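You operate a simulated robot arm through the tools that you are given. There is no shell and no other tool. Be economical: measure what you need, move in short steps, check, and stop when the job is done.

You are at the controls of a simulated robot arm. One attempt, no reset.

JOB
Tip the blue saucer out into the small bucket, set pot and saucer up again and test the soil.
Fine: saucer back where it stood, blue pot in the saucer, soil gauge pushed into the pot's soil last. Set down upright: blue pot.

Only the result counts: the job must be done as asked and must still hold three seconds after the hand-in. Knocking over, shifting, dropping, spilling or breaking anything else fails it.

ROBOT AND FRAMES
A 7-joint arm with a two-finger parallel gripper, fixed in place. Base frame: the origin is at the foot of the arm, x ahead of it, y to its left, z up. Readings come in m, degrees, newtons and seconds.
With the tool pointing down near the work surface it reaches from about 0.22 to 0.68 m from the base axis. Its first joint turns from -66.0 to 66.0 degrees. Payload 2.4 kg.
The TCP is the grasp point between the finger pads, 0.03 m short of the fingertips. In the tool frame z runs along the fingers and y along their closing line. Largest opening 0.094 m; finger width 0.028, thickness 0.01; the body of the gripper, 0.05 by 0.096 m, starts 0.055 m behind the TCP.
Orientation is that of the tool frame in the base frame, as [roll, pitch, yaw] about the fixed x, y, z axes, in that order (R = Rz(yaw) Ry(pitch) Rx(roll)). With the fingers straight down and closing along the base's y, the tool's x points along the base's -x, its y along +y and its z along -z.

CONTROLS
- The arm moves only by the tool send_rows. Its argument "rows" is a list of rows, each an object of numbers (a shift or turn left out is 0, a gripper value left out holds the last): "x", "y", "z": the shift along the base's x, y, z in units of 300 mm (1.0 is 300 mm); "ax", "ay", "az": the turn, a rotation vector about the base's x, y, z in units of 120 degrees (1.0 is 120 degrees); "grip": the opening, from 0 (shut) to 1 (fully open). In form: [{"x": .., "y": .., "z": .., "ax": .., "ay": .., "az": .., "grip": ..}, ...]. A call has 1 to 20 rows; each row is the pose to reach, as a shift and turn from the pose commanded when the call began. A call with a number of a shift or a turn outside -1 to 1 is refused whole. Rows are played at 5 a second. More than 0.05 m and 8.6 degrees between two rows, or a gripper value outside its range, and nothing of the call is played. Where a pose cannot be reached the arm comes as near as it can. A force on the tool above 70 N (or 10 N above the force at the start of the call, whichever is more), or a blocked arm, ends the call early, and 0.2 s more pass. The fingers move at their own pace (about 0.153 m/s each) and stop on an object; they squeeze with about 30 N. The grip force told is the motor's: it shows also when the fingers shut on nothing. Time passes only in rows, and 0.2 s behind the last, so rows that repeat a pose let the fingers close. It gives the time, the measured TCP pose, the force on the tool (base axes), the opening and the grip force at its end, in the units of the frame above (readings bear some noise), with the torque about the TCP (base axes, N m) and any sound that the robot's microphone picked up, and new pictures: "show" is both (left out), scene, wrist or none.
- Cameras (640 x 400 px; columns grow to the right, rows downward): "scene" is fixed at [0.0389, 0.4746, 1.44]; the picture's right is [-0.73, -0.69, 0.00], its down [-0.42, 0.45, -0.79] and it looks along [0.54, -0.57, -0.61] (base axes); focal length 285 px, centre (320, 200). "wrist" rides on the gripper at [0.076, 0.014, -0.103] in the tool frame; the picture's right is [-0.18, 0.98, 0.00], its down [-0.75, -0.14, -0.64] and it looks along [-0.63, -0.12, 0.77] (tool axes); focal length 243 px, centre (320, 200). There is no depth. A picture from a camera that has moved, and an enlarged one, comes with that camera's place and axes in the base frame and with its lens.
- zoom(camera, box): a new picture of the part [left, top, right, bottom] of that camera's present view, enlarged. It takes no simulated time.
- finish_job(): hands the job in; it is judged then, once.

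Work in short steps. Places have to be worked out from the pictures, the camera data and where the tool is seen: move nearer, look again, correct. Check each grasp and each placing, and mend what went wrong. You have 120 turns and 200 pictures in all, those below and enlarged ones among them. Open the gripper and draw the arm clear of the work before you hand the job in, unless the task says otherwise; then end with one line.

The tools are called by a JSON object that holds its "method" and its "body". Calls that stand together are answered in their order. send_rows: Moves the arm, as the interface text tells. Its arguments: {"type":"object","properties":{"rows":{"type":"array"},"show":{"type":"string","enum":["both","scene","wrist","none"]}},"required":["rows"]} The other tools are called the same way: zoom (camera, box) takes an enlarged picture of a part of a camera's view; finish_job () hands the job in.

At the start:

```text
t: 0.0
tcp_pos: [0.3131, 0.119, 1.2407]
orientation: [-179.9, 0.0, 180.0]
ft_force: [-0.1, -0.8, 0.6]
moment: [-0.03, -0.01, 0.0]
grip_width: 0.0939
gripper_force: 0.1
```

scene: 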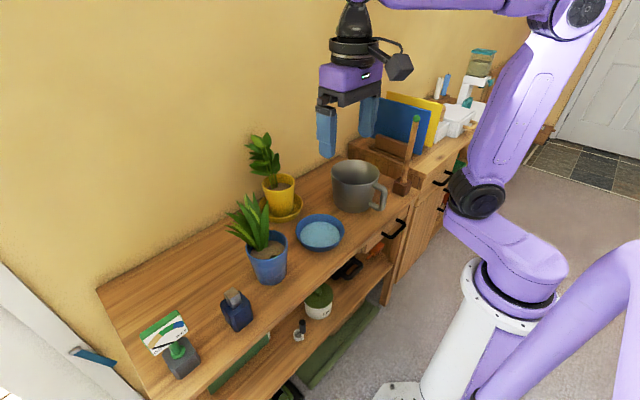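
wrist: 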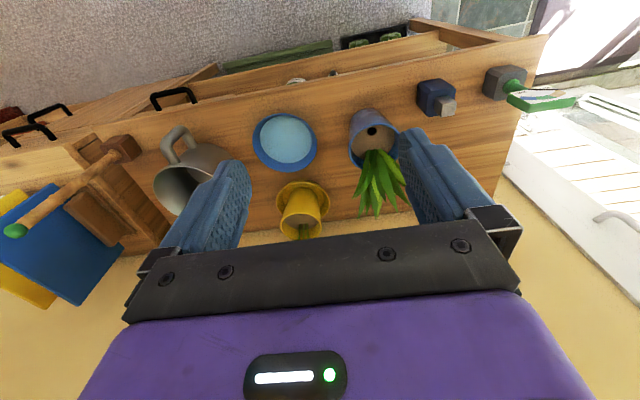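

I'll start by enlarging the scene view to identify the objects.

{"method": "zoom", "body": {"camera": "scene", "box": [200, 120, 440, 300]}}

{"method": "zoom", "body": {"camera": "scene", "box": [100, 260, 300, 400]}}

{"method": "zoom", "body": {"camera": "wrist", "box": [120, 60, 560, 260]}}

```text
2.22 times, centred on (320, 210) of scene
camera zoom: at [0.0389, 0.4746, 1.44], right [-0.73, -0.69, 0.0], down [-0.42, 0.45, -0.79], along [0.54, -0.57, -0.61], focal length 633 px, centre (320, 178)
```

zoom: 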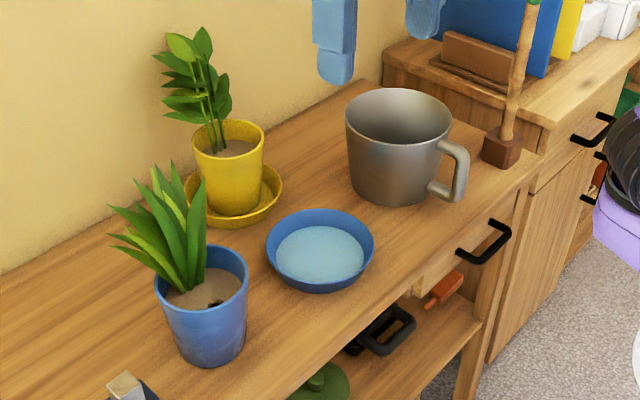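

```text
2.86 times, centred on (200, 330) of scene
camera zoom: at [0.0389, 0.4746, 1.44], right [-0.73, -0.69, 0.0], down [-0.42, 0.45, -0.79], along [0.54, -0.57, -0.61], focal length 814 px, centre (663, -171)
```

zoom: 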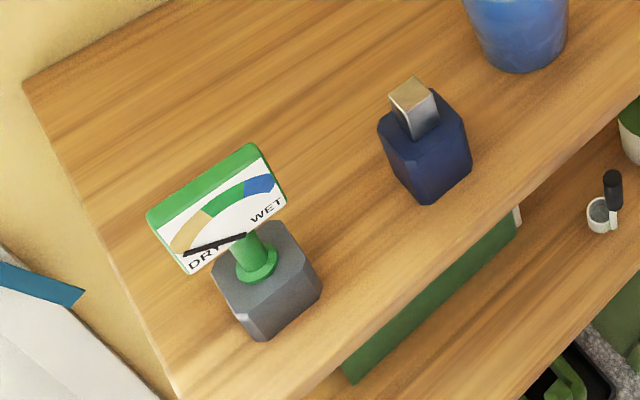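

```text
1.45 times, centred on (340, 160) of wrist
camera zoom: at [0.2371, 0.1347, 1.3437], right [0.18, 0.98, 0.0], down [0.75, -0.14, 0.64], along [0.63, -0.12, -0.77], focal length 353 px, centre (291, 258)
```

zoom: 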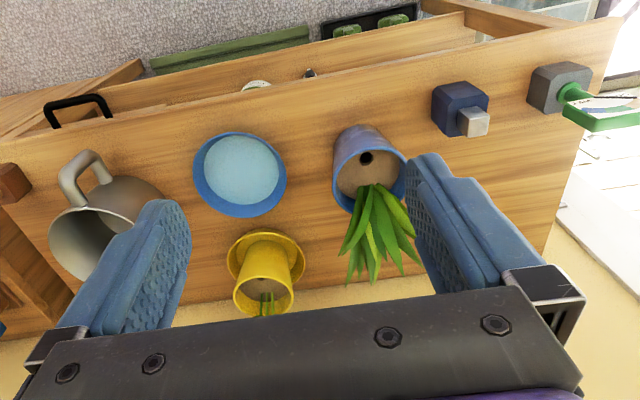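

The saucer is about at (0.49, 0.0, 0.79), the steel bucket lies to the right of it, the blue pot to the left and the gauge at the far left. I'll move lower and look again to measure more accurately.

{"method": "send_rows", "body": {"rows": [{"x": 0, "y": -0.1, "z": -0.1}, {"x": 0, "y": -0.2, "z": -0.2}, {"x": 0, "y": -0.3, "z": -0.3}, {"x": 0, "y": -0.4, "z": -0.4}, {"x": 0, "y": -0.4, "z": -0.5}, {"x": 0, "y": -0.4, "z": -0.6}, {"x": 0, "y": -0.4, "z": -0.6}], "show": "wrist"}}

```text
t: 1.6
tcp_pos: [0.3151, -0.0023, 1.0601]
orientation: [-180.0, 0.0, -180.0]
ft_force: [0.5, 0.1, -0.7]
moment: [0.01, 0.04, 0.0]
grip_width: 0.0938
gripper_force: 0.1
camera wrist: at [0.2381, 0.0139, 1.1638], right [0.18, 0.98, 0.0], down [0.75, -0.14, 0.64], along [0.63, -0.12, -0.77], focal length 243 px, centre (320, 200)
```

wrist: 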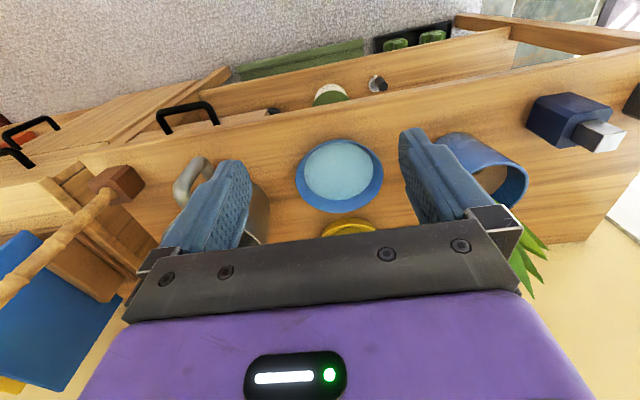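

{"method": "zoom", "body": {"camera": "wrist", "box": [260, 120, 420, 220]}}

{"method": "zoom", "body": {"camera": "scene", "box": [220, 170, 380, 270]}}

```text
4.00 times, centred on (340, 170) of wrist
camera zoom: at [0.2381, 0.0139, 1.1638], right [0.18, 0.98, 0.0], down [0.75, -0.14, 0.64], along [0.63, -0.12, -0.77], focal length 970 px, centre (240, 320)
```

zoom: 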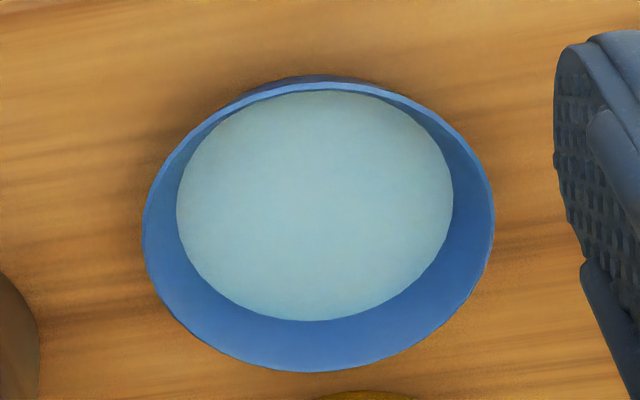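

```text
4.00 times, centred on (300, 220) of scene
camera zoom: at [0.0389, 0.4746, 1.44], right [-0.73, -0.69, 0.0], down [-0.42, 0.45, -0.79], along [0.54, -0.57, -0.61], focal length 1140 px, centre (400, 120)
```

zoom: 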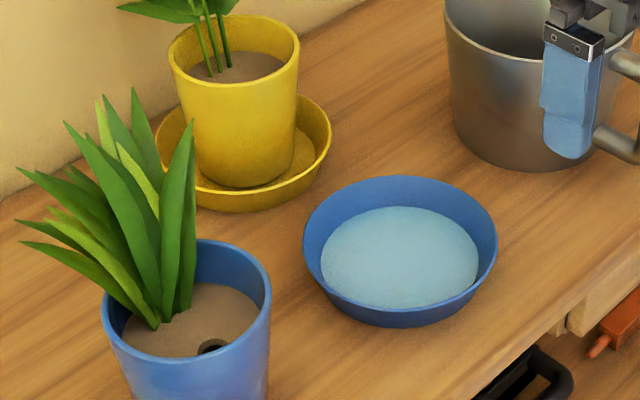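

Stereo puts the saucer rim at about (0.488, 0.001, 0.80) with a diameter near 0.157, and the table top at z≈0.775. I need its side profile to plan a rim grip, so I'll lower in front of the table edge for a flatter view.

{"method": "send_rows", "body": {"rows": [{"x": -0.05, "z": -0.12}, {"x": -0.1, "z": -0.25}, {"x": -0.15, "z": -0.4}, {"x": -0.15, "z": -0.55}, {"x": -0.15, "z": -0.7}, {"x": -0.15, "z": -0.8}, {"x": -0.15, "z": -0.8}], "show": "both"}}

{"method": "zoom", "body": {"camera": "wrist", "box": [240, 40, 440, 165]}}

```text
t: 3.2
tcp_pos: [0.2667, -0.0039, 0.8199]
orientation: [-179.9, 0.0, 179.9]
ft_force: [0.1, 0.2, -0.6]
moment: [0.01, -0.02, -0.02]
grip_width: 0.0941
gripper_force: 0.1
camera wrist: at [0.1904, 0.013, 0.9223], right [0.18, 0.98, 0.0], down [0.75, -0.14, 0.64], along [0.63, -0.12, -0.77], focal length 243 px, centre (320, 200)
```

scene: 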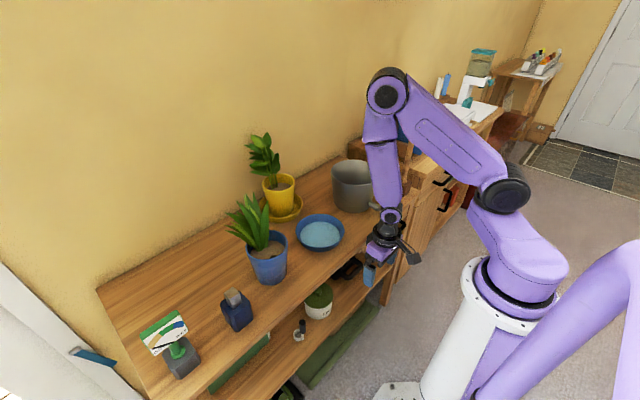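
wrist: 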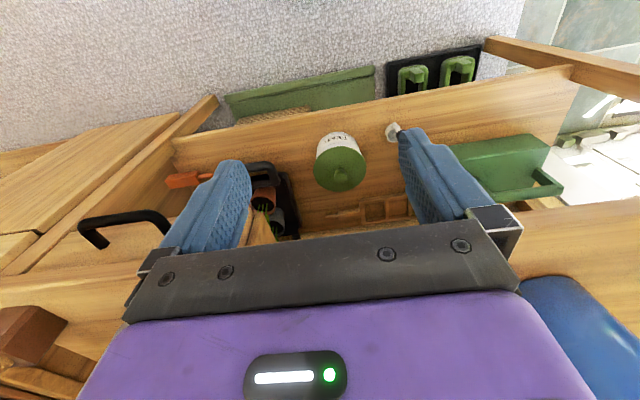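

```text
3.20 times, centred on (340, 102) of wrist
camera zoom: at [0.1904, 0.013, 0.9223], right [0.18, 0.98, 0.0], down [0.75, -0.14, 0.64], along [0.63, -0.12, -0.77], focal length 776 px, centre (256, 512)
```

zoom: 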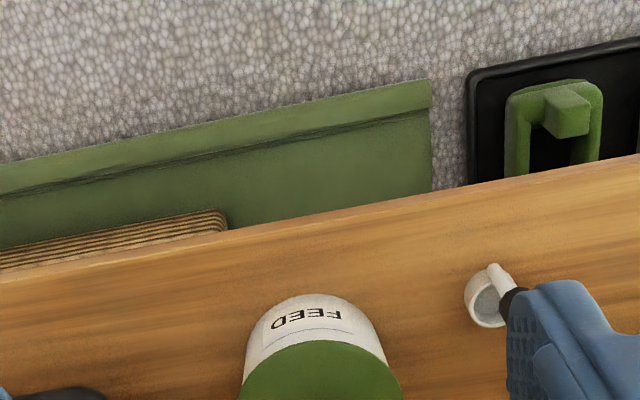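

The wrist image is upside down, with the gripper hiding what lies ahead. I'll tilt the tool about 35° forward to get a flat side view of the saucer between the fingers.

{"method": "send_rows", "body": {"rows": [{"x": 0.0, "z": 0.05, "ay": -0.06}, {"x": 0.02, "z": 0.1, "ay": -0.12}, {"x": 0.05, "z": 0.13, "ay": -0.18}, {"x": 0.08, "z": 0.13, "ay": -0.24}, {"x": 0.1, "z": 0.13, "ay": -0.3}, {"x": 0.1, "z": 0.13, "ay": -0.3}], "show": "wrist"}}

{"method": "zoom", "body": {"camera": "wrist", "box": [240, 130, 440, 255]}}

```text
t: 4.6
tcp_pos: [0.307, 0.0064, 0.8515]
orientation: [180.0, 36.1, -179.9]
ft_force: [0.0, -0.5, 0.4]
moment: [0.02, 0.02, -0.01]
grip_width: 0.0943
gripper_force: 0.0
out of reach, approached as far as the arm can: row 3, 4, 5, 6
camera wrist: at [0.1853, 0.0233, 0.8899], right [0.15, 0.98, 0.11], down [0.23, -0.14, 0.96], along [0.96, -0.12, -0.25], focal length 243 px, centre (320, 200)
```

wrist: 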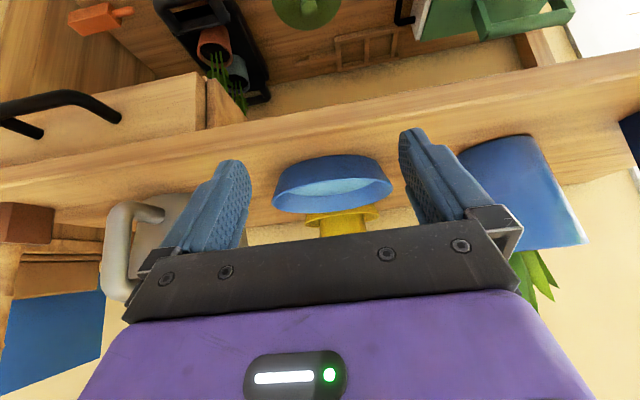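

```text
3.20 times, centred on (340, 192) of wrist
camera zoom: at [0.1853, 0.0233, 0.8899], right [0.15, 0.98, 0.11], down [0.23, -0.14, 0.96], along [0.96, -0.12, -0.25], focal length 776 px, centre (256, 224)
```

zoom: 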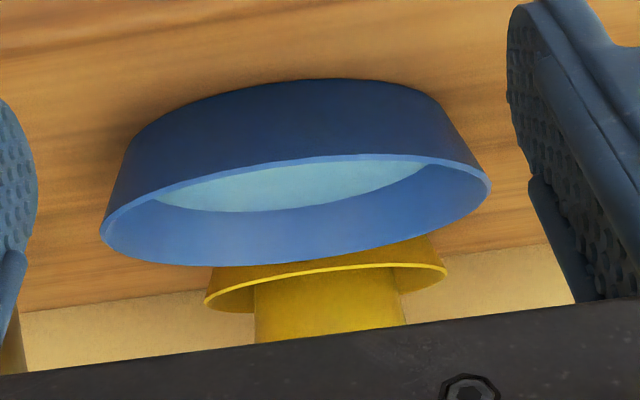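

The side profile gives a wall flare of about 25°, a height of about 3 cm and a rim z of about 0.81. Before touching anything I'll rehearse the pour orientation with an empty hand, starting by raising and straightening.

{"method": "send_rows", "body": {"rows": [{"z": 0.15, "ay": 0.06}, {"z": 0.3, "ay": 0.12}, {"z": 0.45, "ay": 0.18}, {"z": 0.6, "ay": 0.24}, {"z": 0.75, "ay": 0.3}, {"z": 0.9, "ay": 0.3}, {"z": 1.0, "ay": 0.3}, {"z": 1.0, "x": 0.15, "ay": 0.3}, {"z": 1.0, "x": 0.3, "ay": 0.3, "y": -0.1}, {"z": 1.0, "x": 0.4, "ay": 0.3, "y": -0.2}, {"z": 1.0, "x": 0.4, "ay": 0.3, "y": -0.3}, {"z": 1.0, "x": 0.4, "ay": 0.3, "y": -0.3}], "show": "wrist"}}

```text
refused: row 9 steps farther than a row can; nothing moved
```

{"method": "send_rows", "body": {"rows": [{"z": 0.15, "ay": 0.06}, {"z": 0.3, "ay": 0.12}, {"z": 0.45, "ay": 0.18}, {"z": 0.6, "ay": 0.24}, {"z": 0.75, "ay": 0.3}, {"z": 0.9, "ay": 0.3}, {"z": 1.0, "ay": 0.3}, {"z": 1.0, "x": 0.12, "ay": 0.3}, {"z": 1.0, "x": 0.24, "ay": 0.3, "y": -0.1}, {"z": 1.0, "x": 0.34, "ay": 0.3, "y": -0.2}, {"z": 1.0, "x": 0.4, "ay": 0.3, "y": -0.3}, {"z": 1.0, "x": 0.4, "ay": 0.3, "y": -0.3}], "show": "wrist"}}

```text
t: 7.2
tcp_pos: [0.4307, -0.0684, 1.0958]
orientation: [-166.7, 3.8, -176.1]
ft_force: [1.6, -3.5, 0.4]
moment: [0.26, 0.14, -0.03]
grip_width: 0.0936
gripper_force: 0.1
out of reach, approached as far as the arm can: row 1, 3, 4, 5, 6, 7, 8, 9, 10, 11, 12
camera wrist: at [0.3463, -0.0358, 1.1876], right [0.13, 0.97, -0.21], down [0.71, 0.06, 0.71], along [0.69, -0.24, -0.68], focal length 243 px, centre (320, 200)
```

wrist: 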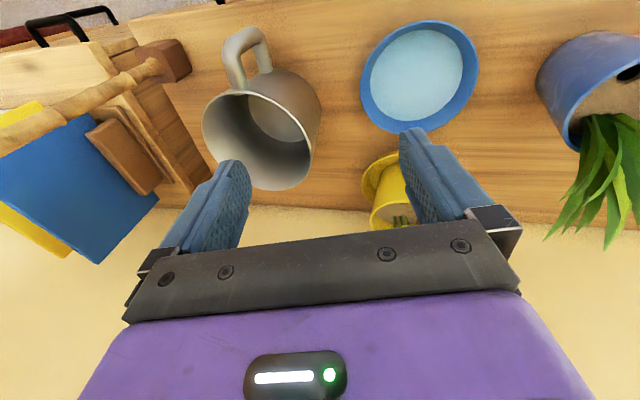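

The arm didn't reach the commanded pose. I'll let it settle to see whether that is lag or a real limit.

{"method": "send_rows", "body": {"rows": [{}, {}, {}, {}], "show": "scene"}}

```text
t: 8.2
tcp_pos: [0.4293, -0.0868, 1.0959]
orientation: [-166.9, 3.8, -179.6]
ft_force: [0.7, 0.6, -0.3]
moment: [0.01, 0.02, -0.01]
grip_width: 0.0942
gripper_force: 0.0
```

scene: 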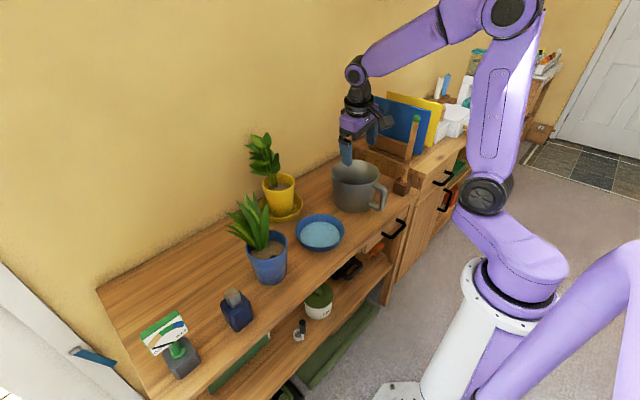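

It settled about 13° off vertical, probably near a wrist branch or limit. I'll correct the orientation to vertical in place and see if it follows.

{"method": "send_rows", "body": {"rows": [{"ax": 0.055, "ay": 0.016}, {"ax": 0.109, "ay": 0.032}, {"ax": 0.109, "ay": 0.032}, {"ax": 0.109, "ay": 0.032}], "show": "none"}}

```text
t: 9.2
tcp_pos: [0.4302, -0.0874, 1.0959]
orientation: [-166.8, 3.8, -179.6]
ft_force: [0.7, 0.1, 0.6]
moment: [0.0, 0.01, 0.04]
grip_width: 0.0942
gripper_force: 0.1
out of reach, approached as far as the arm can: row 1, 2, 3, 4
```

{"method": "send_rows", "body": {"rows": [{"x": -0.1, "z": 0.1}, {"x": -0.2, "z": 0.2}, {"x": -0.3, "z": 0.3}, {"x": -0.3, "z": 0.3}], "show": "none"}}

{"method": "send_rows", "body": {"rows": [{"ax": 0.055, "ay": 0.016}, {"ax": 0.109, "ay": 0.032}, {"ax": 0.109, "ay": 0.032}, {"ax": 0.109, "ay": 0.032}], "show": "scene"}}

```text
t: 10.2
tcp_pos: [0.3241, -0.0704, 1.1806]
orientation: [-164.9, 4.3, -179.4]
ft_force: [-0.1, 0.5, -0.3]
moment: [0.03, -0.03, 0.01]
grip_width: 0.0939
gripper_force: 0.1
out of reach, approached as far as the arm can: row 1, 2, 3, 4
```

```text
t: 11.2
tcp_pos: [0.3233, -0.0711, 1.1795]
orientation: [-164.9, 4.4, -179.5]
ft_force: [-0.1, -1.4, 0.1]
moment: [0.06, 0.01, 0.01]
grip_width: 0.0939
gripper_force: 0.1
out of reach, approached as far as the arm can: row 1, 2, 3, 4
```

scene: 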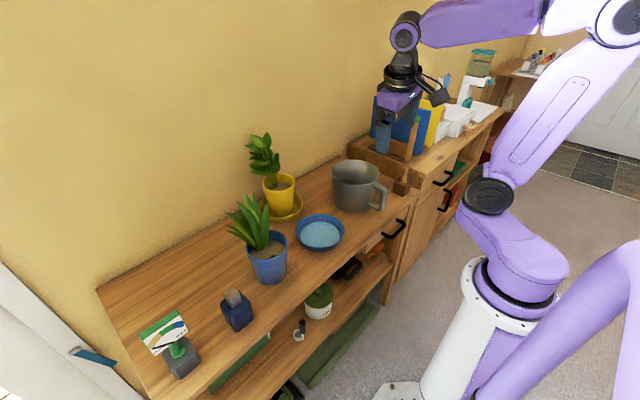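

A joint seems to be at its limit. I'll try moving back toward the start region (+y), with the orientation correction.

{"method": "send_rows", "body": {"rows": [{"y": 0.15, "ax": 0.03}, {"y": 0.3, "ax": 0.06}, {"y": 0.45, "ax": 0.09, "ay": 0.02}, {"y": 0.6, "ax": 0.12, "ay": 0.035}, {"y": 0.6, "ax": 0.125, "ay": 0.035}, {"y": 0.6, "ax": 0.125, "ay": 0.035}], "show": "none"}}

```text
t: 12.6
tcp_pos: [0.3285, 0.0743, 1.1499]
orientation: [-165.2, 3.2, -179.6]
ft_force: [0.5, 0.1, 0.2]
moment: [0.03, 0.02, 0.0]
grip_width: 0.094
gripper_force: 0.1
out of reach, approached as far as the arm can: row 1, 2, 3, 4, 5, 6
```

{"method": "send_rows", "body": {"rows": [{"az": 0.06}, {"az": 0.12}, {"az": 0.18}, {"az": 0.24}, {"az": 0.24}], "show": "none"}}

```text
t: 13.8
tcp_pos: [0.3272, 0.0721, 1.1494]
orientation: [-165.1, 3.1, -150.7]
ft_force: [-0.5, 0.5, 0.0]
moment: [-0.02, 0.02, 0.0]
grip_width: 0.0939
gripper_force: 0.1
```

Yaw turns freely. Now I'll level the tool from this yaw.

{"method": "send_rows", "body": {"rows": [{"ax": 0.05, "ay": 0.03}, {"ax": 0.1, "ay": 0.06}, {"ax": 0.109, "ay": 0.061}, {"ax": 0.109, "ay": 0.061}], "show": "none"}}

```text
t: 14.8
tcp_pos: [0.3291, 0.0725, 1.149]
orientation: [-165.1, 3.3, -150.7]
ft_force: [0.1, 0.8, 0.4]
moment: [0.02, -0.04, 0.01]
grip_width: 0.0939
gripper_force: 0.0
out of reach, approached as far as the arm can: row 1, 2, 3, 4
```

{"method": "send_rows", "body": {"rows": [{"x": 0.12}, {"x": 0.24}, {"x": 0.36, "z": -0.05}, {"x": 0.48, "z": -0.1}, {"x": 0.48, "z": -0.2}, {"x": 0.48, "z": -0.2}], "show": "none"}}

{"method": "send_rows", "body": {"rows": [{"ax": 0.05, "ay": 0.03}, {"ax": 0.1, "ay": 0.06}, {"ax": 0.109, "ay": 0.061}, {"ax": 0.109, "ay": 0.061}], "show": "scene"}}

```text
t: 16.2
tcp_pos: [0.4751, 0.0693, 1.0888]
orientation: [-165.1, 3.2, -150.8]
ft_force: [0.0, 0.8, -0.2]
moment: [0.02, -0.04, 0.0]
grip_width: 0.094
gripper_force: 0.1
```

```text
t: 17.2
tcp_pos: [0.4718, 0.071, 1.0819]
orientation: [-166.2, 3.3, -151.0]
ft_force: [-0.2, -0.5, 1.1]
moment: [0.02, 0.05, 0.04]
grip_width: 0.0941
gripper_force: 0.0
out of reach, approached as far as the arm can: row 1, 2, 3, 4
```

scene: 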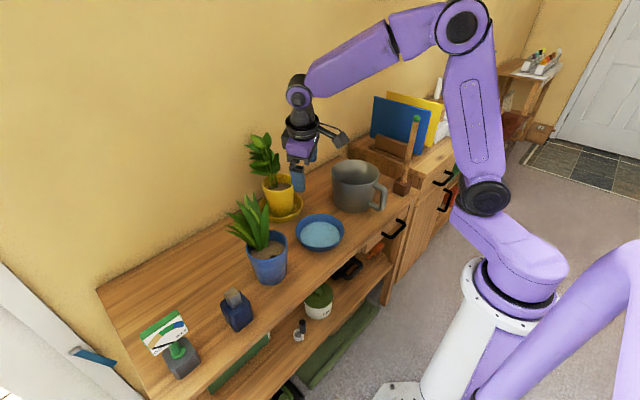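

The elbow has swung far to the right, so joint 1 is probably at its −66° limit. I'll draw the hand well to the left, where joint 1 must come back, and level it there.

{"method": "send_rows", "body": {"rows": [{"x": -0.12, "z": 0.1}, {"x": -0.24, "z": 0.2}, {"x": -0.36, "z": 0.25, "y": 0.05}, {"x": -0.4, "z": 0.25, "y": 0.2}, {"x": -0.4, "z": 0.25, "y": 0.35}, {"x": -0.4, "z": 0.25, "y": 0.5}, {"x": -0.4, "z": 0.25, "y": 0.65}, {"x": -0.4, "z": 0.25, "y": 0.8}, {"x": -0.4, "z": 0.25, "y": 0.9}, {"x": -0.4, "z": 0.25, "y": 0.9}], "show": "none"}}

{"method": "send_rows", "body": {"rows": [{"ax": 0.05, "ay": 0.03}, {"ax": 0.1, "ay": 0.06}, {"ax": 0.109, "ay": 0.061}, {"ax": 0.109, "ay": 0.061}], "show": "scene"}}

```text
t: 19.4
tcp_pos: [0.3343, 0.2609, 1.1555]
orientation: [-165.3, 3.4, -150.9]
ft_force: [-0.2, -0.1, -0.3]
moment: [0.04, 0.02, -0.03]
grip_width: 0.094
gripper_force: 0.1
out of reach, approached as far as the arm can: row 4, 5, 6, 7, 8, 9, 10
```

```text
t: 20.4
tcp_pos: [0.3335, 0.261, 1.1544]
orientation: [-165.2, 3.4, -150.9]
ft_force: [0.2, 0.1, 0.0]
moment: [0.06, 0.02, -0.03]
grip_width: 0.0939
gripper_force: 0.1
out of reach, approached as far as the arm can: row 1, 2, 3, 4
```

scene: 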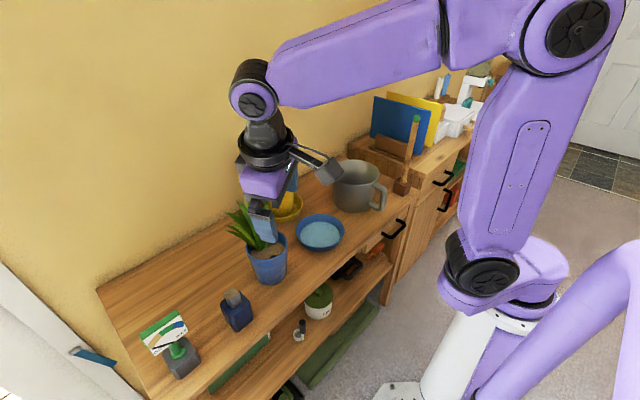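

{"method": "send_rows", "body": {"rows": [{"ax": -0.05, "ay": -0.03}, {"ax": -0.1, "ay": -0.06}, {"ax": -0.15, "ay": -0.09}, {"ax": -0.15, "ay": -0.09}, {"ax": -0.15, "ay": -0.09}], "show": "none"}}

{"method": "send_rows", "body": {"rows": [{"az": -0.06}, {"az": -0.12}, {"az": -0.18}, {"az": -0.24}, {"az": -0.3}, {"az": -0.36}, {"az": -0.36}], "show": "none"}}

```text
t: 21.6
tcp_pos: [0.3341, 0.2625, 1.1576]
orientation: [-144.0, 4.0, -149.5]
ft_force: [0.2, 0.3, -0.1]
moment: [-0.02, 0.03, -0.01]
grip_width: 0.094
gripper_force: 0.0
```

```text
t: 23.2
tcp_pos: [0.3333, 0.2607, 1.1568]
orientation: [-144.3, 4.0, 167.2]
ft_force: [0.3, -0.5, -0.6]
moment: [-0.03, 0.01, 0.03]
grip_width: 0.0943
gripper_force: 0.1
```

Tilting the other way works. Now I'll level from this yaw.

{"method": "send_rows", "body": {"rows": [{"ax": 0.06, "ay": -0.013}, {"ax": 0.12, "ay": -0.026}, {"ax": 0.18, "ay": -0.04}, {"ax": 0.24, "ay": -0.053}, {"ax": 0.292, "ay": -0.066}, {"ax": 0.292, "ay": -0.066}], "show": "scene"}}

```text
t: 24.6
tcp_pos: [0.3453, 0.2458, 1.1559]
orientation: [-158.8, 3.7, 166.3]
ft_force: [-0.1, 0.4, -0.4]
moment: [0.02, 0.02, -0.01]
grip_width: 0.0943
gripper_force: 0.1
out of reach, approached as far as the arm can: row 2, 3, 4, 5, 6
```

scene: 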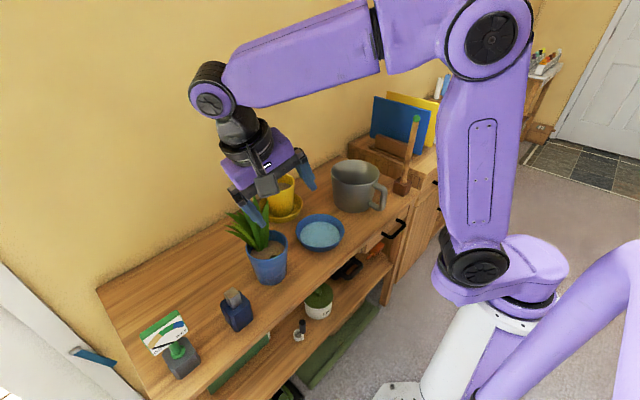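

Progress stopped at 21°. I'll test which tilt axis is the free one.

{"method": "send_rows", "body": {"rows": [{"ax": 0.04, "ay": -0.04}, {"ax": 0.08, "ay": -0.08}, {"ax": 0.08, "ay": -0.08}], "show": "none"}}

{"method": "send_rows", "body": {"rows": [{"ax": 0.04, "ay": 0.04}, {"ax": 0.08, "ay": 0.08}, {"ax": 0.08, "ay": 0.08}], "show": "none"}}

```text
t: 25.4
tcp_pos: [0.3398, 0.2375, 1.1542]
orientation: [-164.5, 7.4, 165.8]
ft_force: [-0.2, 0.4, 0.2]
moment: [0.0, 0.03, 0.0]
grip_width: 0.0941
gripper_force: 0.1
out of reach, approached as far as the arm can: row 1, 2, 3
```

```text
t: 26.2
tcp_pos: [0.3403, 0.2387, 1.154]
orientation: [-164.5, 7.4, 165.7]
ft_force: [0.3, 0.3, -0.4]
moment: [-0.01, 0.0, -0.01]
grip_width: 0.094
gripper_force: 0.1
out of reach, approached as far as the arm can: row 1, 2, 3
```

{"method": "send_rows", "body": {"rows": [{"x": 0.1, "y": -0.1}, {"x": 0.2, "y": -0.2}, {"x": 0.3, "y": -0.3, "z": 0.05}, {"x": 0.4, "y": -0.4, "z": 0.1}, {"x": 0.5, "y": -0.5, "z": 0.15}, {"x": 0.6, "y": -0.55, "z": 0.2}, {"x": 0.7, "y": -0.6, "z": 0.2}, {"x": 0.8, "y": -0.6, "z": 0.2}, {"x": 0.8, "y": -0.6, "z": 0.2}], "show": "none"}}

{"method": "send_rows", "body": {"rows": [{"ax": 0.05, "ay": 0.01}, {"ax": 0.1, "ay": 0.02}, {"ax": 0.139, "ay": 0.027}, {"ax": 0.139, "ay": 0.027}], "show": "scene"}}

```text
t: 28.2
tcp_pos: [0.5779, 0.0569, 1.2183]
orientation: [-164.5, 7.3, 165.7]
ft_force: [-0.1, 0.4, -0.2]
moment: [0.02, -0.04, 0.0]
grip_width: 0.094
gripper_force: 0.0
```

```text
t: 29.2
tcp_pos: [0.5793, 0.0556, 1.218]
orientation: [-164.5, 7.3, 165.8]
ft_force: [-0.3, 0.5, -0.2]
moment: [0.01, -0.02, 0.0]
grip_width: 0.094
gripper_force: 0.1
out of reach, approached as far as the arm can: row 1, 2, 3, 4
```

scene: 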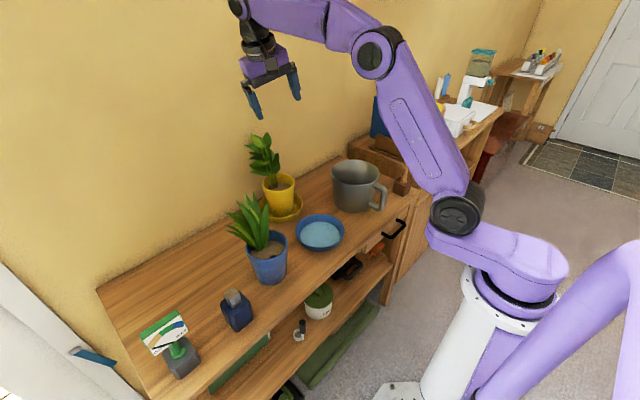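

The picture shows joint 3 twisted: the upper arm bears right and the forearm folds left. Swinging the hand far right will pin joint 1 at its stop and force joint 3 to untwist, so I'll do that at a safe height.

{"method": "send_rows", "body": {"rows": [{"x": -0.1, "y": -0.12, "z": 0.03}, {"x": -0.167, "y": -0.25, "z": 0.06}, {"x": -0.233, "y": -0.39, "z": 0.09}, {"x": -0.3, "y": -0.53, "z": 0.1}, {"x": -0.367, "y": -0.67, "z": 0.1}, {"x": -0.43, "y": -0.8, "z": 0.1}, {"x": -0.5, "y": -0.93, "z": 0.1}, {"x": -0.5, "y": -0.93, "z": 0.1}], "show": "scene"}}

```text
t: 31.0
tcp_pos: [0.4287, -0.2256, 1.2488]
orientation: [-164.5, 7.4, 165.8]
ft_force: [-0.4, 0.0, -0.2]
moment: [-0.03, 0.02, 0.02]
grip_width: 0.094
gripper_force: 0.0
```

scene: 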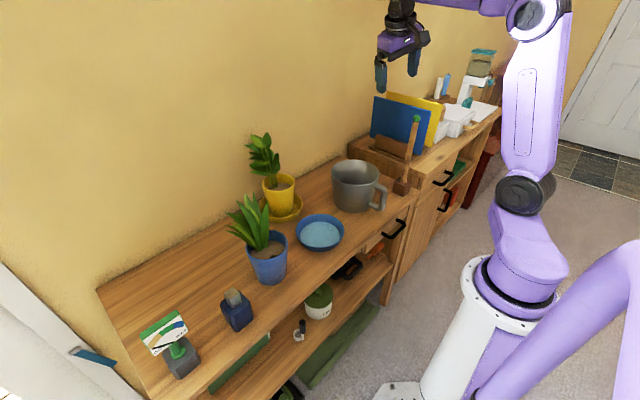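

{"method": "send_rows", "body": {"rows": [{"x": -0.08, "y": -0.13}, {"x": -0.16, "y": -0.26}, {"x": -0.25, "y": -0.38}, {"x": -0.35, "y": -0.5}, {"x": -0.45, "y": -0.6}, {"x": -0.55, "y": -0.7}, {"x": -0.6, "y": -0.75}, {"x": -0.6, "y": -0.75}], "show": "none"}}

{"method": "send_rows", "body": {"rows": [{"ax": 0.05, "ay": 0.01}, {"ax": 0.1, "ay": 0.02}, {"ax": 0.139, "ay": 0.027}, {"ax": 0.139, "ay": 0.027}], "show": "scene"}}

```text
t: 32.8
tcp_pos: [0.3325, -0.2341, 1.1965]
orientation: [-164.4, 7.5, 165.5]
ft_force: [0.4, -0.2, 0.5]
moment: [0.0, -0.05, -0.03]
grip_width: 0.0939
gripper_force: 0.1
out of reach, approached as far as the arm can: row 1, 2, 3, 4, 5, 6, 7, 8
```

```text
t: 33.8
tcp_pos: [0.3318, -0.2295, 1.1925]
orientation: [-164.9, 6.3, 165.7]
ft_force: [0.5, -0.5, 0.2]
moment: [0.01, 0.01, 0.0]
grip_width: 0.0941
gripper_force: 0.0
out of reach, approached as far as the arm can: row 1, 2, 3, 4
```

scene: 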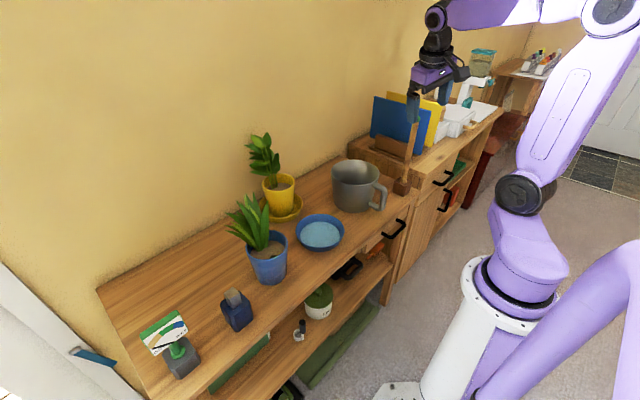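

The forearm roll seems to be the blocked joint, and it recovers if the elbow swings further. The low, close-in pose earlier drove the elbow that way, so I'll return to the free space in front of the table, go low and level there.

{"method": "send_rows", "body": {"rows": [{"y": 0.15}, {"y": 0.3}, {"y": 0.45}, {"y": 0.6}, {"y": 0.75, "x": -0.03}, {"y": 0.9, "x": -0.06}, {"y": 1.0, "x": -0.1}, {"y": 1.0, "x": -0.14, "z": -0.1}, {"y": 1.0, "x": -0.17, "z": -0.25}, {"y": 1.0, "x": -0.17, "z": -0.4}, {"y": 1.0, "x": -0.17, "z": -0.55}, {"y": 1.0, "x": -0.17, "z": -0.7}, {"y": 1.0, "x": -0.17, "z": -0.85}, {"y": 1.0, "x": -0.17, "z": -1.0}, {"y": 1.0, "x": -0.17, "z": -1.0}], "show": "none"}}

{"method": "send_rows", "body": {"rows": [{"ax": 0.05, "ay": 0.01}, {"ax": 0.1, "ay": 0.02}, {"ax": 0.139, "ay": 0.027}, {"ax": 0.139, "ay": 0.027}], "show": "scene"}}

```text
t: 37.0
tcp_pos: [0.2807, 0.0691, 0.8935]
orientation: [-164.8, 6.3, 165.6]
ft_force: [-0.2, -0.2, -0.3]
moment: [-0.01, 0.0, 0.0]
grip_width: 0.0939
gripper_force: 0.1
```

```text
t: 38.0
tcp_pos: [0.285, 0.0721, 0.8936]
orientation: [-178.7, 1.6, 165.0]
ft_force: [-0.4, 0.3, -1.1]
moment: [-0.01, 0.01, 0.02]
grip_width: 0.0938
gripper_force: 0.0
out of reach, approached as far as the arm can: row 3
```

scene: 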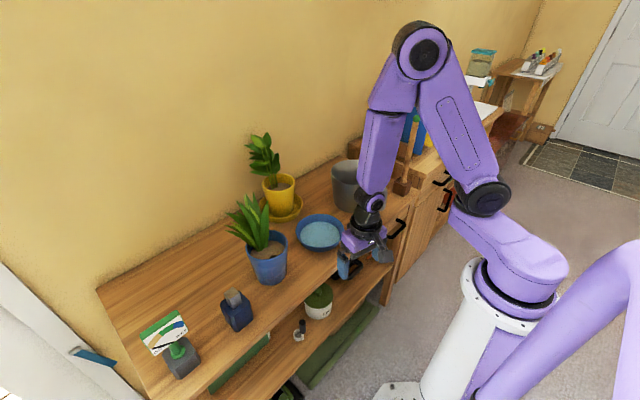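

Leveled. I'll restore the yaw and raise gently, watching that the orientation holds.

{"method": "send_rows", "body": {"rows": [{"az": 0.06, "z": 0.05}, {"az": 0.12, "z": 0.15}, {"az": 0.12, "z": 0.3}, {"az": 0.12, "z": 0.45}, {"az": 0.12, "z": 0.6}, {"az": 0.12, "z": 0.75, "x": 0.05}, {"az": 0.12, "z": 0.75, "x": 0.1}, {"az": 0.12, "z": 0.75, "x": 0.1}], "show": "none"}}

```text
t: 39.8
tcp_pos: [0.2798, 0.0782, 1.0059]
orientation: [-177.3, 8.7, 179.4]
ft_force: [0.3, -0.7, 0.2]
moment: [0.05, 0.0, -0.04]
grip_width: 0.0941
gripper_force: 0.0
out of reach, approached as far as the arm can: row 1, 2, 3, 4, 5, 6, 7, 8
```

{"method": "send_rows", "body": {"rows": [{"y": 0.12, "ay": 0.03}, {"y": 0.24, "ay": 0.06}, {"y": 0.36, "ay": 0.07}, {"y": 0.48, "ay": 0.07}, {"y": 0.48, "ay": 0.07}], "show": "none"}}

{"method": "send_rows", "body": {"rows": [{"z": 0.12}, {"z": 0.24}, {"z": 0.36}, {"z": 0.36}], "show": "scene"}}

```text
t: 41.0
tcp_pos: [0.3092, 0.145, 1.0039]
orientation: [-173.4, 6.0, 179.1]
ft_force: [-0.5, 0.4, 0.1]
moment: [0.02, -0.03, 0.0]
grip_width: 0.0941
gripper_force: 0.1
out of reach, approached as far as the arm can: row 1, 2, 3, 4, 5
```

```text
t: 42.0
tcp_pos: [0.299, 0.1318, 1.0629]
orientation: [-171.3, 8.7, 179.4]
ft_force: [0.8, -0.2, 0.1]
moment: [-0.01, 0.0, 0.03]
grip_width: 0.094
gripper_force: 0.1
out of reach, approached as far as the arm can: row 1, 2, 3, 4
```

scene: 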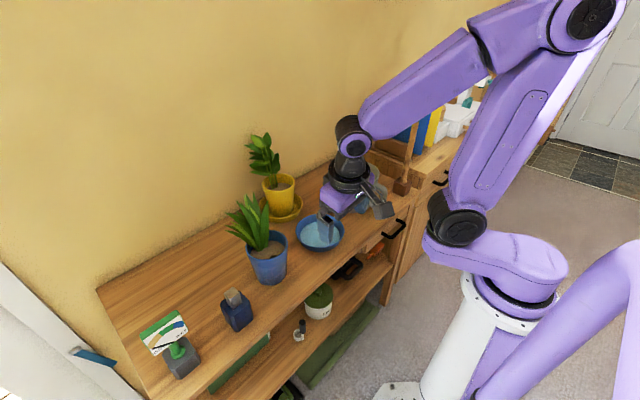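

Raising loses it again, so I'll go back to the exact low pose that worked (0.267, 0, 0.82), level fully there, and retrace the original path upward.

{"method": "send_rows", "body": {"rows": [{"z": -0.12, "y": -0.06}, {"z": -0.24, "y": -0.12}, {"z": -0.36, "y": -0.2}, {"z": -0.48, "y": -0.28, "x": -0.05}, {"z": -0.6, "y": -0.36, "x": -0.1}, {"z": -0.72, "y": -0.44, "x": -0.1}, {"z": -0.81, "y": -0.44, "x": -0.1}, {"z": -0.81, "y": -0.44, "x": -0.1}], "show": "none"}}

{"method": "send_rows", "body": {"rows": [{"ax": 0.05, "ay": 0.045}, {"ax": 0.072, "ay": 0.072}, {"ax": 0.072, "ay": 0.072}, {"ax": 0.072, "ay": 0.072}], "show": "scene"}}

```text
t: 43.8
tcp_pos: [0.2674, -0.0004, 0.8202]
orientation: [-171.3, 8.6, 179.5]
ft_force: [0.5, -0.1, -0.3]
moment: [-0.01, -0.01, -0.01]
grip_width: 0.0939
gripper_force: 0.1
```

```text
t: 44.8
tcp_pos: [0.2673, -0.0007, 0.8185]
orientation: [-179.8, -0.1, 178.8]
ft_force: [0.4, -0.1, -0.2]
moment: [0.02, -0.02, 0.0]
grip_width: 0.0937
gripper_force: 0.0
```

scene: 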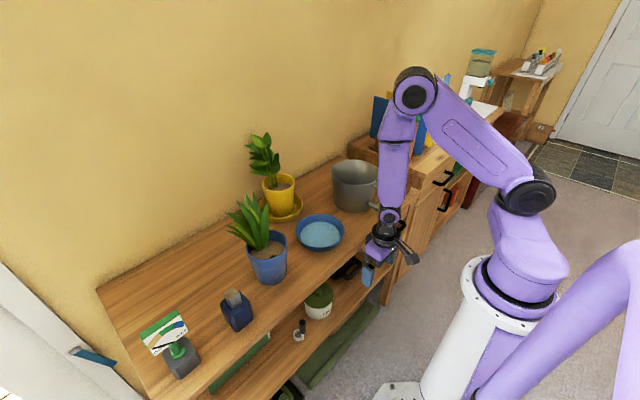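

Level again, but joint 1 is at about −66°, compared with about −50° when I first passed this pose. Moving right with joint 1 pinned will shift the elbow back, so I'll go to y≈−0.12 and return.

{"method": "send_rows", "body": {"rows": [{"z": 0.1, "y": -0.08}, {"z": 0.15, "y": -0.16}, {"z": 0.15, "y": -0.25}, {"z": 0.15, "y": -0.33}, {"z": 0.15, "y": -0.42}, {"z": 0.15, "y": -0.42}], "show": "none"}}

{"method": "send_rows", "body": {"rows": [{"y": 0.08}, {"y": 0.16}, {"y": 0.25}, {"y": 0.33}, {"y": 0.42}, {"y": 0.42}], "show": "scene"}}

```text
t: 46.2
tcp_pos: [0.2659, -0.1272, 0.8645]
orientation: [-179.8, 0.0, 179.0]
ft_force: [-0.1, 0.6, -0.7]
moment: [0.05, -0.01, 0.0]
grip_width: 0.094
gripper_force: 0.1
```

```text
t: 47.6
tcp_pos: [0.266, 0.0001, 0.8632]
orientation: [-179.8, -0.1, 179.0]
ft_force: [0.8, -0.5, -0.4]
moment: [-0.01, -0.02, 0.0]
grip_width: 0.0939
gripper_force: 0.0
```

scene: 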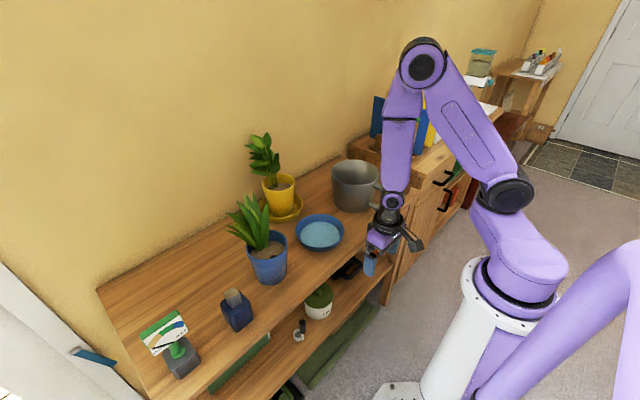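

That worked: the pose is level and the elbow is back in the original configuration. Now I'll retrace upward.

{"method": "send_rows", "body": {"rows": [{"z": 0.12, "x": 0.03}, {"z": 0.25, "x": 0.06}, {"z": 0.38, "x": 0.1}, {"z": 0.5, "x": 0.15}, {"z": 0.62, "x": 0.2}, {"z": 0.66, "x": 0.25}, {"z": 0.66, "x": 0.25}], "show": "none"}}

```text
t: 49.2
tcp_pos: [0.3448, 0.0005, 1.0607]
orientation: [-179.7, -0.1, 178.9]
ft_force: [-0.1, 0.7, -0.1]
moment: [-0.02, 0.0, -0.03]
grip_width: 0.0943
gripper_force: 0.2
```

Healthy again. Now I'll rehearse the pour orientation over the bucket, keeping well above it: first move there staying vertical.

{"method": "send_rows", "body": {"rows": [{"x": 0.1, "y": -0.1, "z": 0.05}, {"x": 0.2, "y": -0.2, "z": 0.1}, {"x": 0.3, "y": -0.3, "z": 0.15}, {"x": 0.4, "y": -0.4, "z": 0.2}, {"x": 0.45, "y": -0.5, "z": 0.25}, {"x": 0.5, "y": -0.6, "z": 0.3}, {"x": 0.5, "y": -0.7, "z": 0.3}, {"x": 0.5, "y": -0.7, "z": 0.3}], "show": "none"}}

{"method": "send_rows", "body": {"rows": [{"ay": -0.06}, {"ay": -0.12}, {"ay": -0.18}, {"ay": -0.24}, {"ay": -0.3}, {"ay": -0.3}], "show": "scene"}}

```text
t: 51.0
tcp_pos: [0.4944, -0.2093, 1.1506]
orientation: [-179.8, -0.1, 179.0]
ft_force: [-0.1, -0.4, -0.1]
moment: [0.05, 0.02, 0.01]
grip_width: 0.0941
gripper_force: 0.0
```

```text
t: 52.4
tcp_pos: [0.4923, -0.2108, 1.1524]
orientation: [179.4, 36.0, 178.7]
ft_force: [0.2, 0.9, 0.4]
moment: [-0.02, 0.0, 0.02]
grip_width: 0.0939
gripper_force: 0.2
```

scene: 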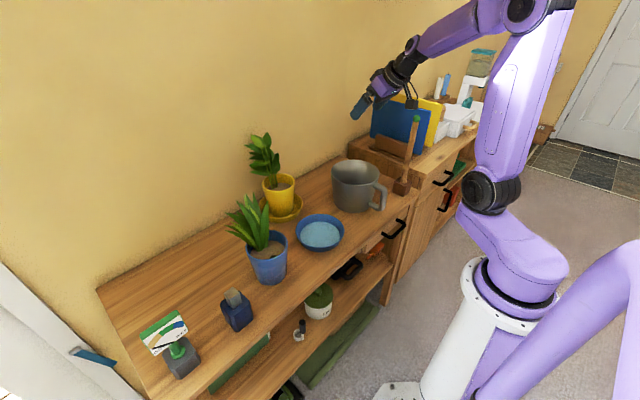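

{"method": "send_rows", "body": {"rows": [{"ay": -0.065}, {"ay": -0.13}, {"ay": -0.195}, {"ay": -0.26}, {"ay": -0.325}, {"ay": -0.325}], "show": "none"}}

{"method": "send_rows", "body": {"rows": [{"ax": 0.066, "az": -0.018}, {"ax": 0.132, "az": -0.036}, {"ax": 0.198, "az": -0.054}, {"ax": 0.264, "az": -0.072}, {"ax": 0.33, "az": -0.09}, {"ax": 0.396, "az": -0.108}, {"ax": 0.462, "az": -0.126}, {"ax": 0.528, "az": -0.144}, {"ax": 0.594, "az": -0.162}, {"ax": 0.66, "az": -0.18}, {"ax": 0.724, "az": -0.194}, {"ax": 0.724, "az": -0.194}], "show": "both"}}

```text
t: 53.8
tcp_pos: [0.4919, -0.2109, 1.1518]
orientation: [176.2, 75.0, 175.9]
ft_force: [0.1, -0.4, 0.6]
moment: [0.0, 0.02, 0.0]
grip_width: 0.0941
gripper_force: 0.0
```

```text
t: 56.4
tcp_pos: [0.4922, -0.2101, 1.152]
orientation: [105.2, -1.1, 89.8]
ft_force: [0.4, 0.1, 0.2]
moment: [0.0, -0.04, 0.03]
grip_width: 0.0941
gripper_force: 0.0
camera wrist: at [0.3976, -0.133, 1.1934], right [0.26, -0.2, 0.94], down [-0.66, -0.75, 0.02], along [0.71, -0.63, -0.33], focal length 243 px, centre (320, 200)
```

scene: 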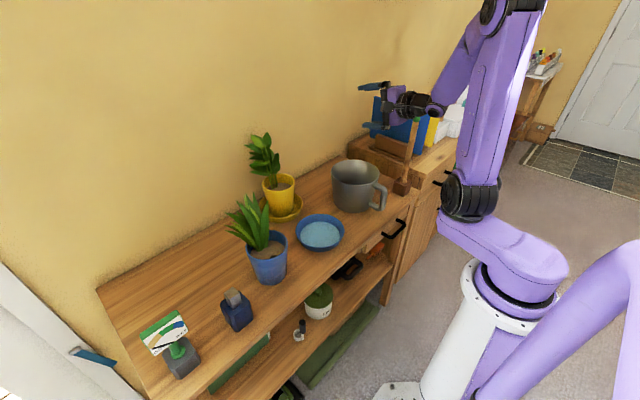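
wrist: 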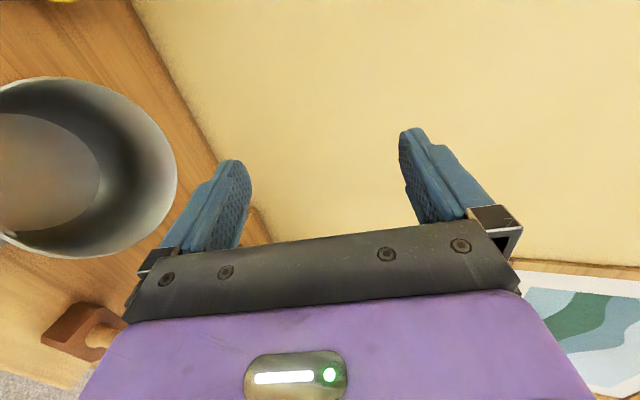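

The full pour pose (yaw −90°, tilted 75°) is reachable over the bucket. I'll reverse back to vertical.

{"method": "send_rows", "body": {"rows": [{"ax": -0.066, "az": 0.018}, {"ax": -0.132, "az": 0.036}, {"ax": -0.198, "az": 0.054}, {"ax": -0.264, "az": 0.072}, {"ax": -0.33, "az": 0.09}, {"ax": -0.396, "az": 0.108}, {"ax": -0.462, "az": 0.126}, {"ax": -0.528, "az": 0.144}, {"ax": -0.594, "az": 0.162}, {"ax": -0.66, "az": 0.18}, {"ax": -0.724, "az": 0.194}, {"ax": -0.724, "az": 0.194}], "show": "none"}}

{"method": "send_rows", "body": {"rows": [{"ay": 0.065}, {"ay": 0.13}, {"ay": 0.195}, {"ay": 0.26}, {"ay": 0.325}, {"ay": 0.39}, {"ay": 0.455}, {"ay": 0.52}, {"ay": 0.58}, {"ay": 0.625}, {"ay": 0.625}], "show": "none"}}

```text
t: 59.0
tcp_pos: [0.4922, -0.21, 1.1504]
orientation: [176.8, 74.9, 176.4]
ft_force: [-0.1, 0.8, 0.7]
moment: [0.0, 0.0, 0.03]
grip_width: 0.0941
gripper_force: 0.0
```

```text
t: 61.4
tcp_pos: [0.4925, -0.212, 1.1524]
orientation: [-179.7, -0.2, 179.0]
ft_force: [0.3, 0.5, -0.4]
moment: [-0.05, 0.0, 0.0]
grip_width: 0.0941
gripper_force: 0.0
```

Next I'll go above the saucer's near-left rim, turn the yaw +45° so the fingers close radially, and narrow the opening.

{"method": "send_rows", "body": {"rows": [{"grip": 1.0}], "show": "wrist"}}

{"method": "send_rows", "body": {"rows": [{"x": -0.05, "y": 0.13, "az": 0.06, "grip": 0.4}, {"x": -0.1, "y": 0.26, "az": 0.12}, {"x": -0.15, "y": 0.39, "az": 0.18}, {"x": -0.2, "y": 0.52, "az": 0.24}, {"x": -0.23, "y": 0.65, "az": 0.3}, {"x": -0.24, "y": 0.78, "az": 0.36, "z": -0.05}, {"x": -0.24, "y": 0.9, "az": 0.375, "z": -0.15}, {"x": -0.24, "y": 0.9, "az": 0.383, "z": -0.3}, {"x": -0.24, "y": 0.9, "az": 0.383, "z": -0.45}, {"x": -0.24, "y": 0.9, "az": 0.383, "z": -0.45}], "show": "both"}}

```text
t: 61.8
tcp_pos: [0.4929, -0.2115, 1.1518]
orientation: [-179.7, -0.1, 179.0]
ft_force: [0.1, -0.3, 0.1]
moment: [-0.02, -0.02, 0.03]
grip_width: 0.094
gripper_force: 0.1
camera wrist: at [0.417, -0.1939, 1.2549], right [0.2, 0.98, 0.0], down [0.75, -0.15, 0.64], along [0.63, -0.13, -0.77], focal length 243 px, centre (320, 200)
```

wrist: 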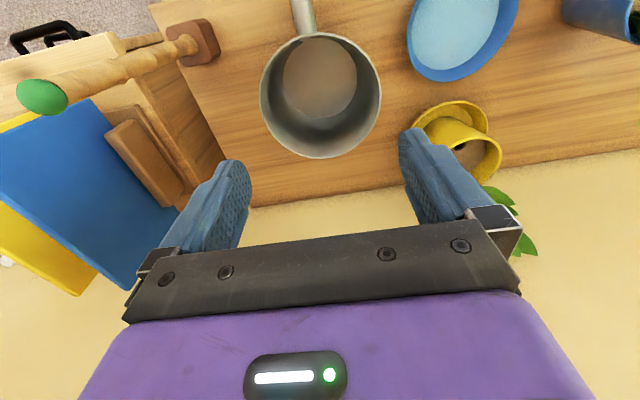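

```text
t: 64.0
tcp_pos: [0.4211, 0.0608, 1.0174]
orientation: [-179.8, -0.2, -135.2]
ft_force: [0.1, 0.9, 0.0]
moment: [0.02, 0.0, 0.0]
grip_width: 0.0374
gripper_force: 0.0
camera wrist: at [0.3563, 0.0194, 1.1212], right [-0.56, 0.83, 0.0], down [0.63, 0.43, 0.64], along [0.53, 0.36, -0.77], focal length 243 px, centre (320, 200)
```

scene: 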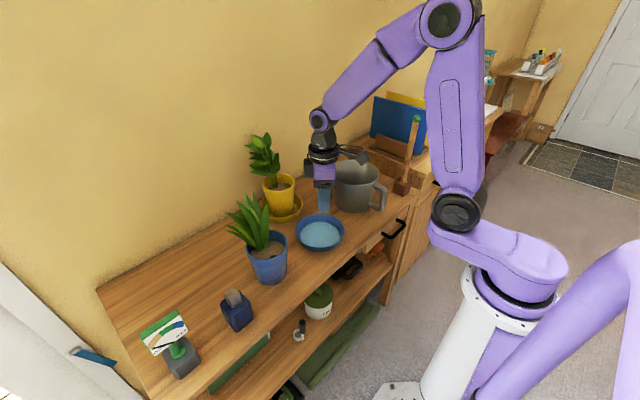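
wrist: 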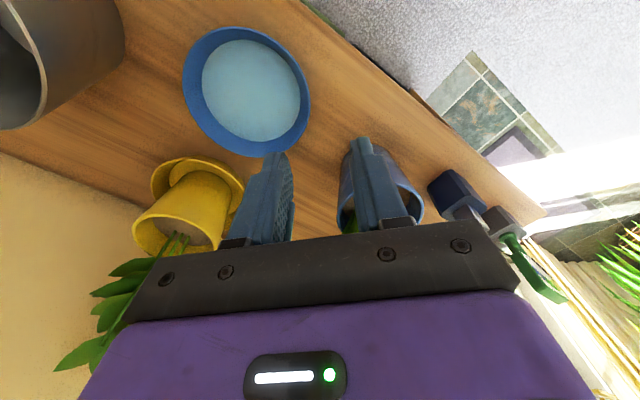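

Now I'll lean the tool 25° to match the flared wall (body outward, toward the near-left) before descending.

{"method": "send_rows", "body": {"rows": [{"ax": -0.04, "ay": -0.04, "grip": 0.35}, {"ax": -0.08, "ay": -0.08}, {"ax": -0.12, "ay": -0.12}, {"ax": -0.147, "ay": -0.147}, {"ax": -0.147, "ay": -0.147, "z": -0.15}, {"ax": -0.147, "ay": -0.147, "z": -0.3}, {"ax": -0.147, "ay": -0.147, "z": -0.43}, {"ax": -0.147, "ay": -0.147, "z": -0.43}], "show": "both"}}

```text
t: 65.8
tcp_pos: [0.4177, 0.0637, 0.89]
orientation: [-154.9, -0.1, -135.2]
ft_force: [-0.8, -0.6, 0.3]
moment: [-0.05, 0.01, 0.02]
grip_width: 0.0328
gripper_force: 0.1
camera wrist: at [0.3248, 0.0507, 0.9771], right [-0.5, 0.76, -0.42], down [0.43, 0.63, 0.64], along [0.75, 0.14, -0.64], focal length 243 px, centre (320, 200)
```

scene: 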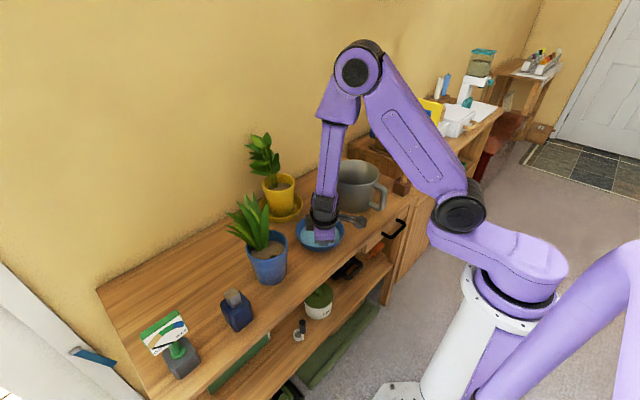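
wrist: 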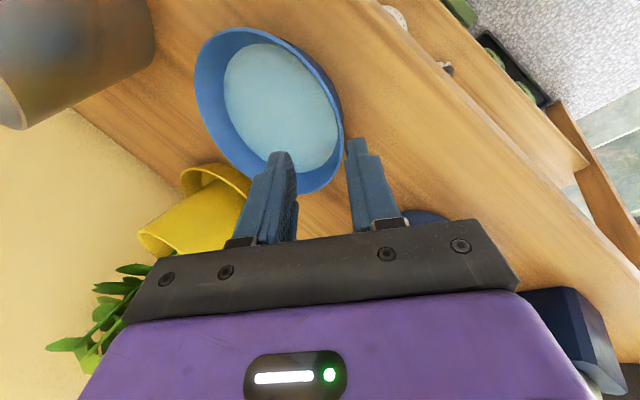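

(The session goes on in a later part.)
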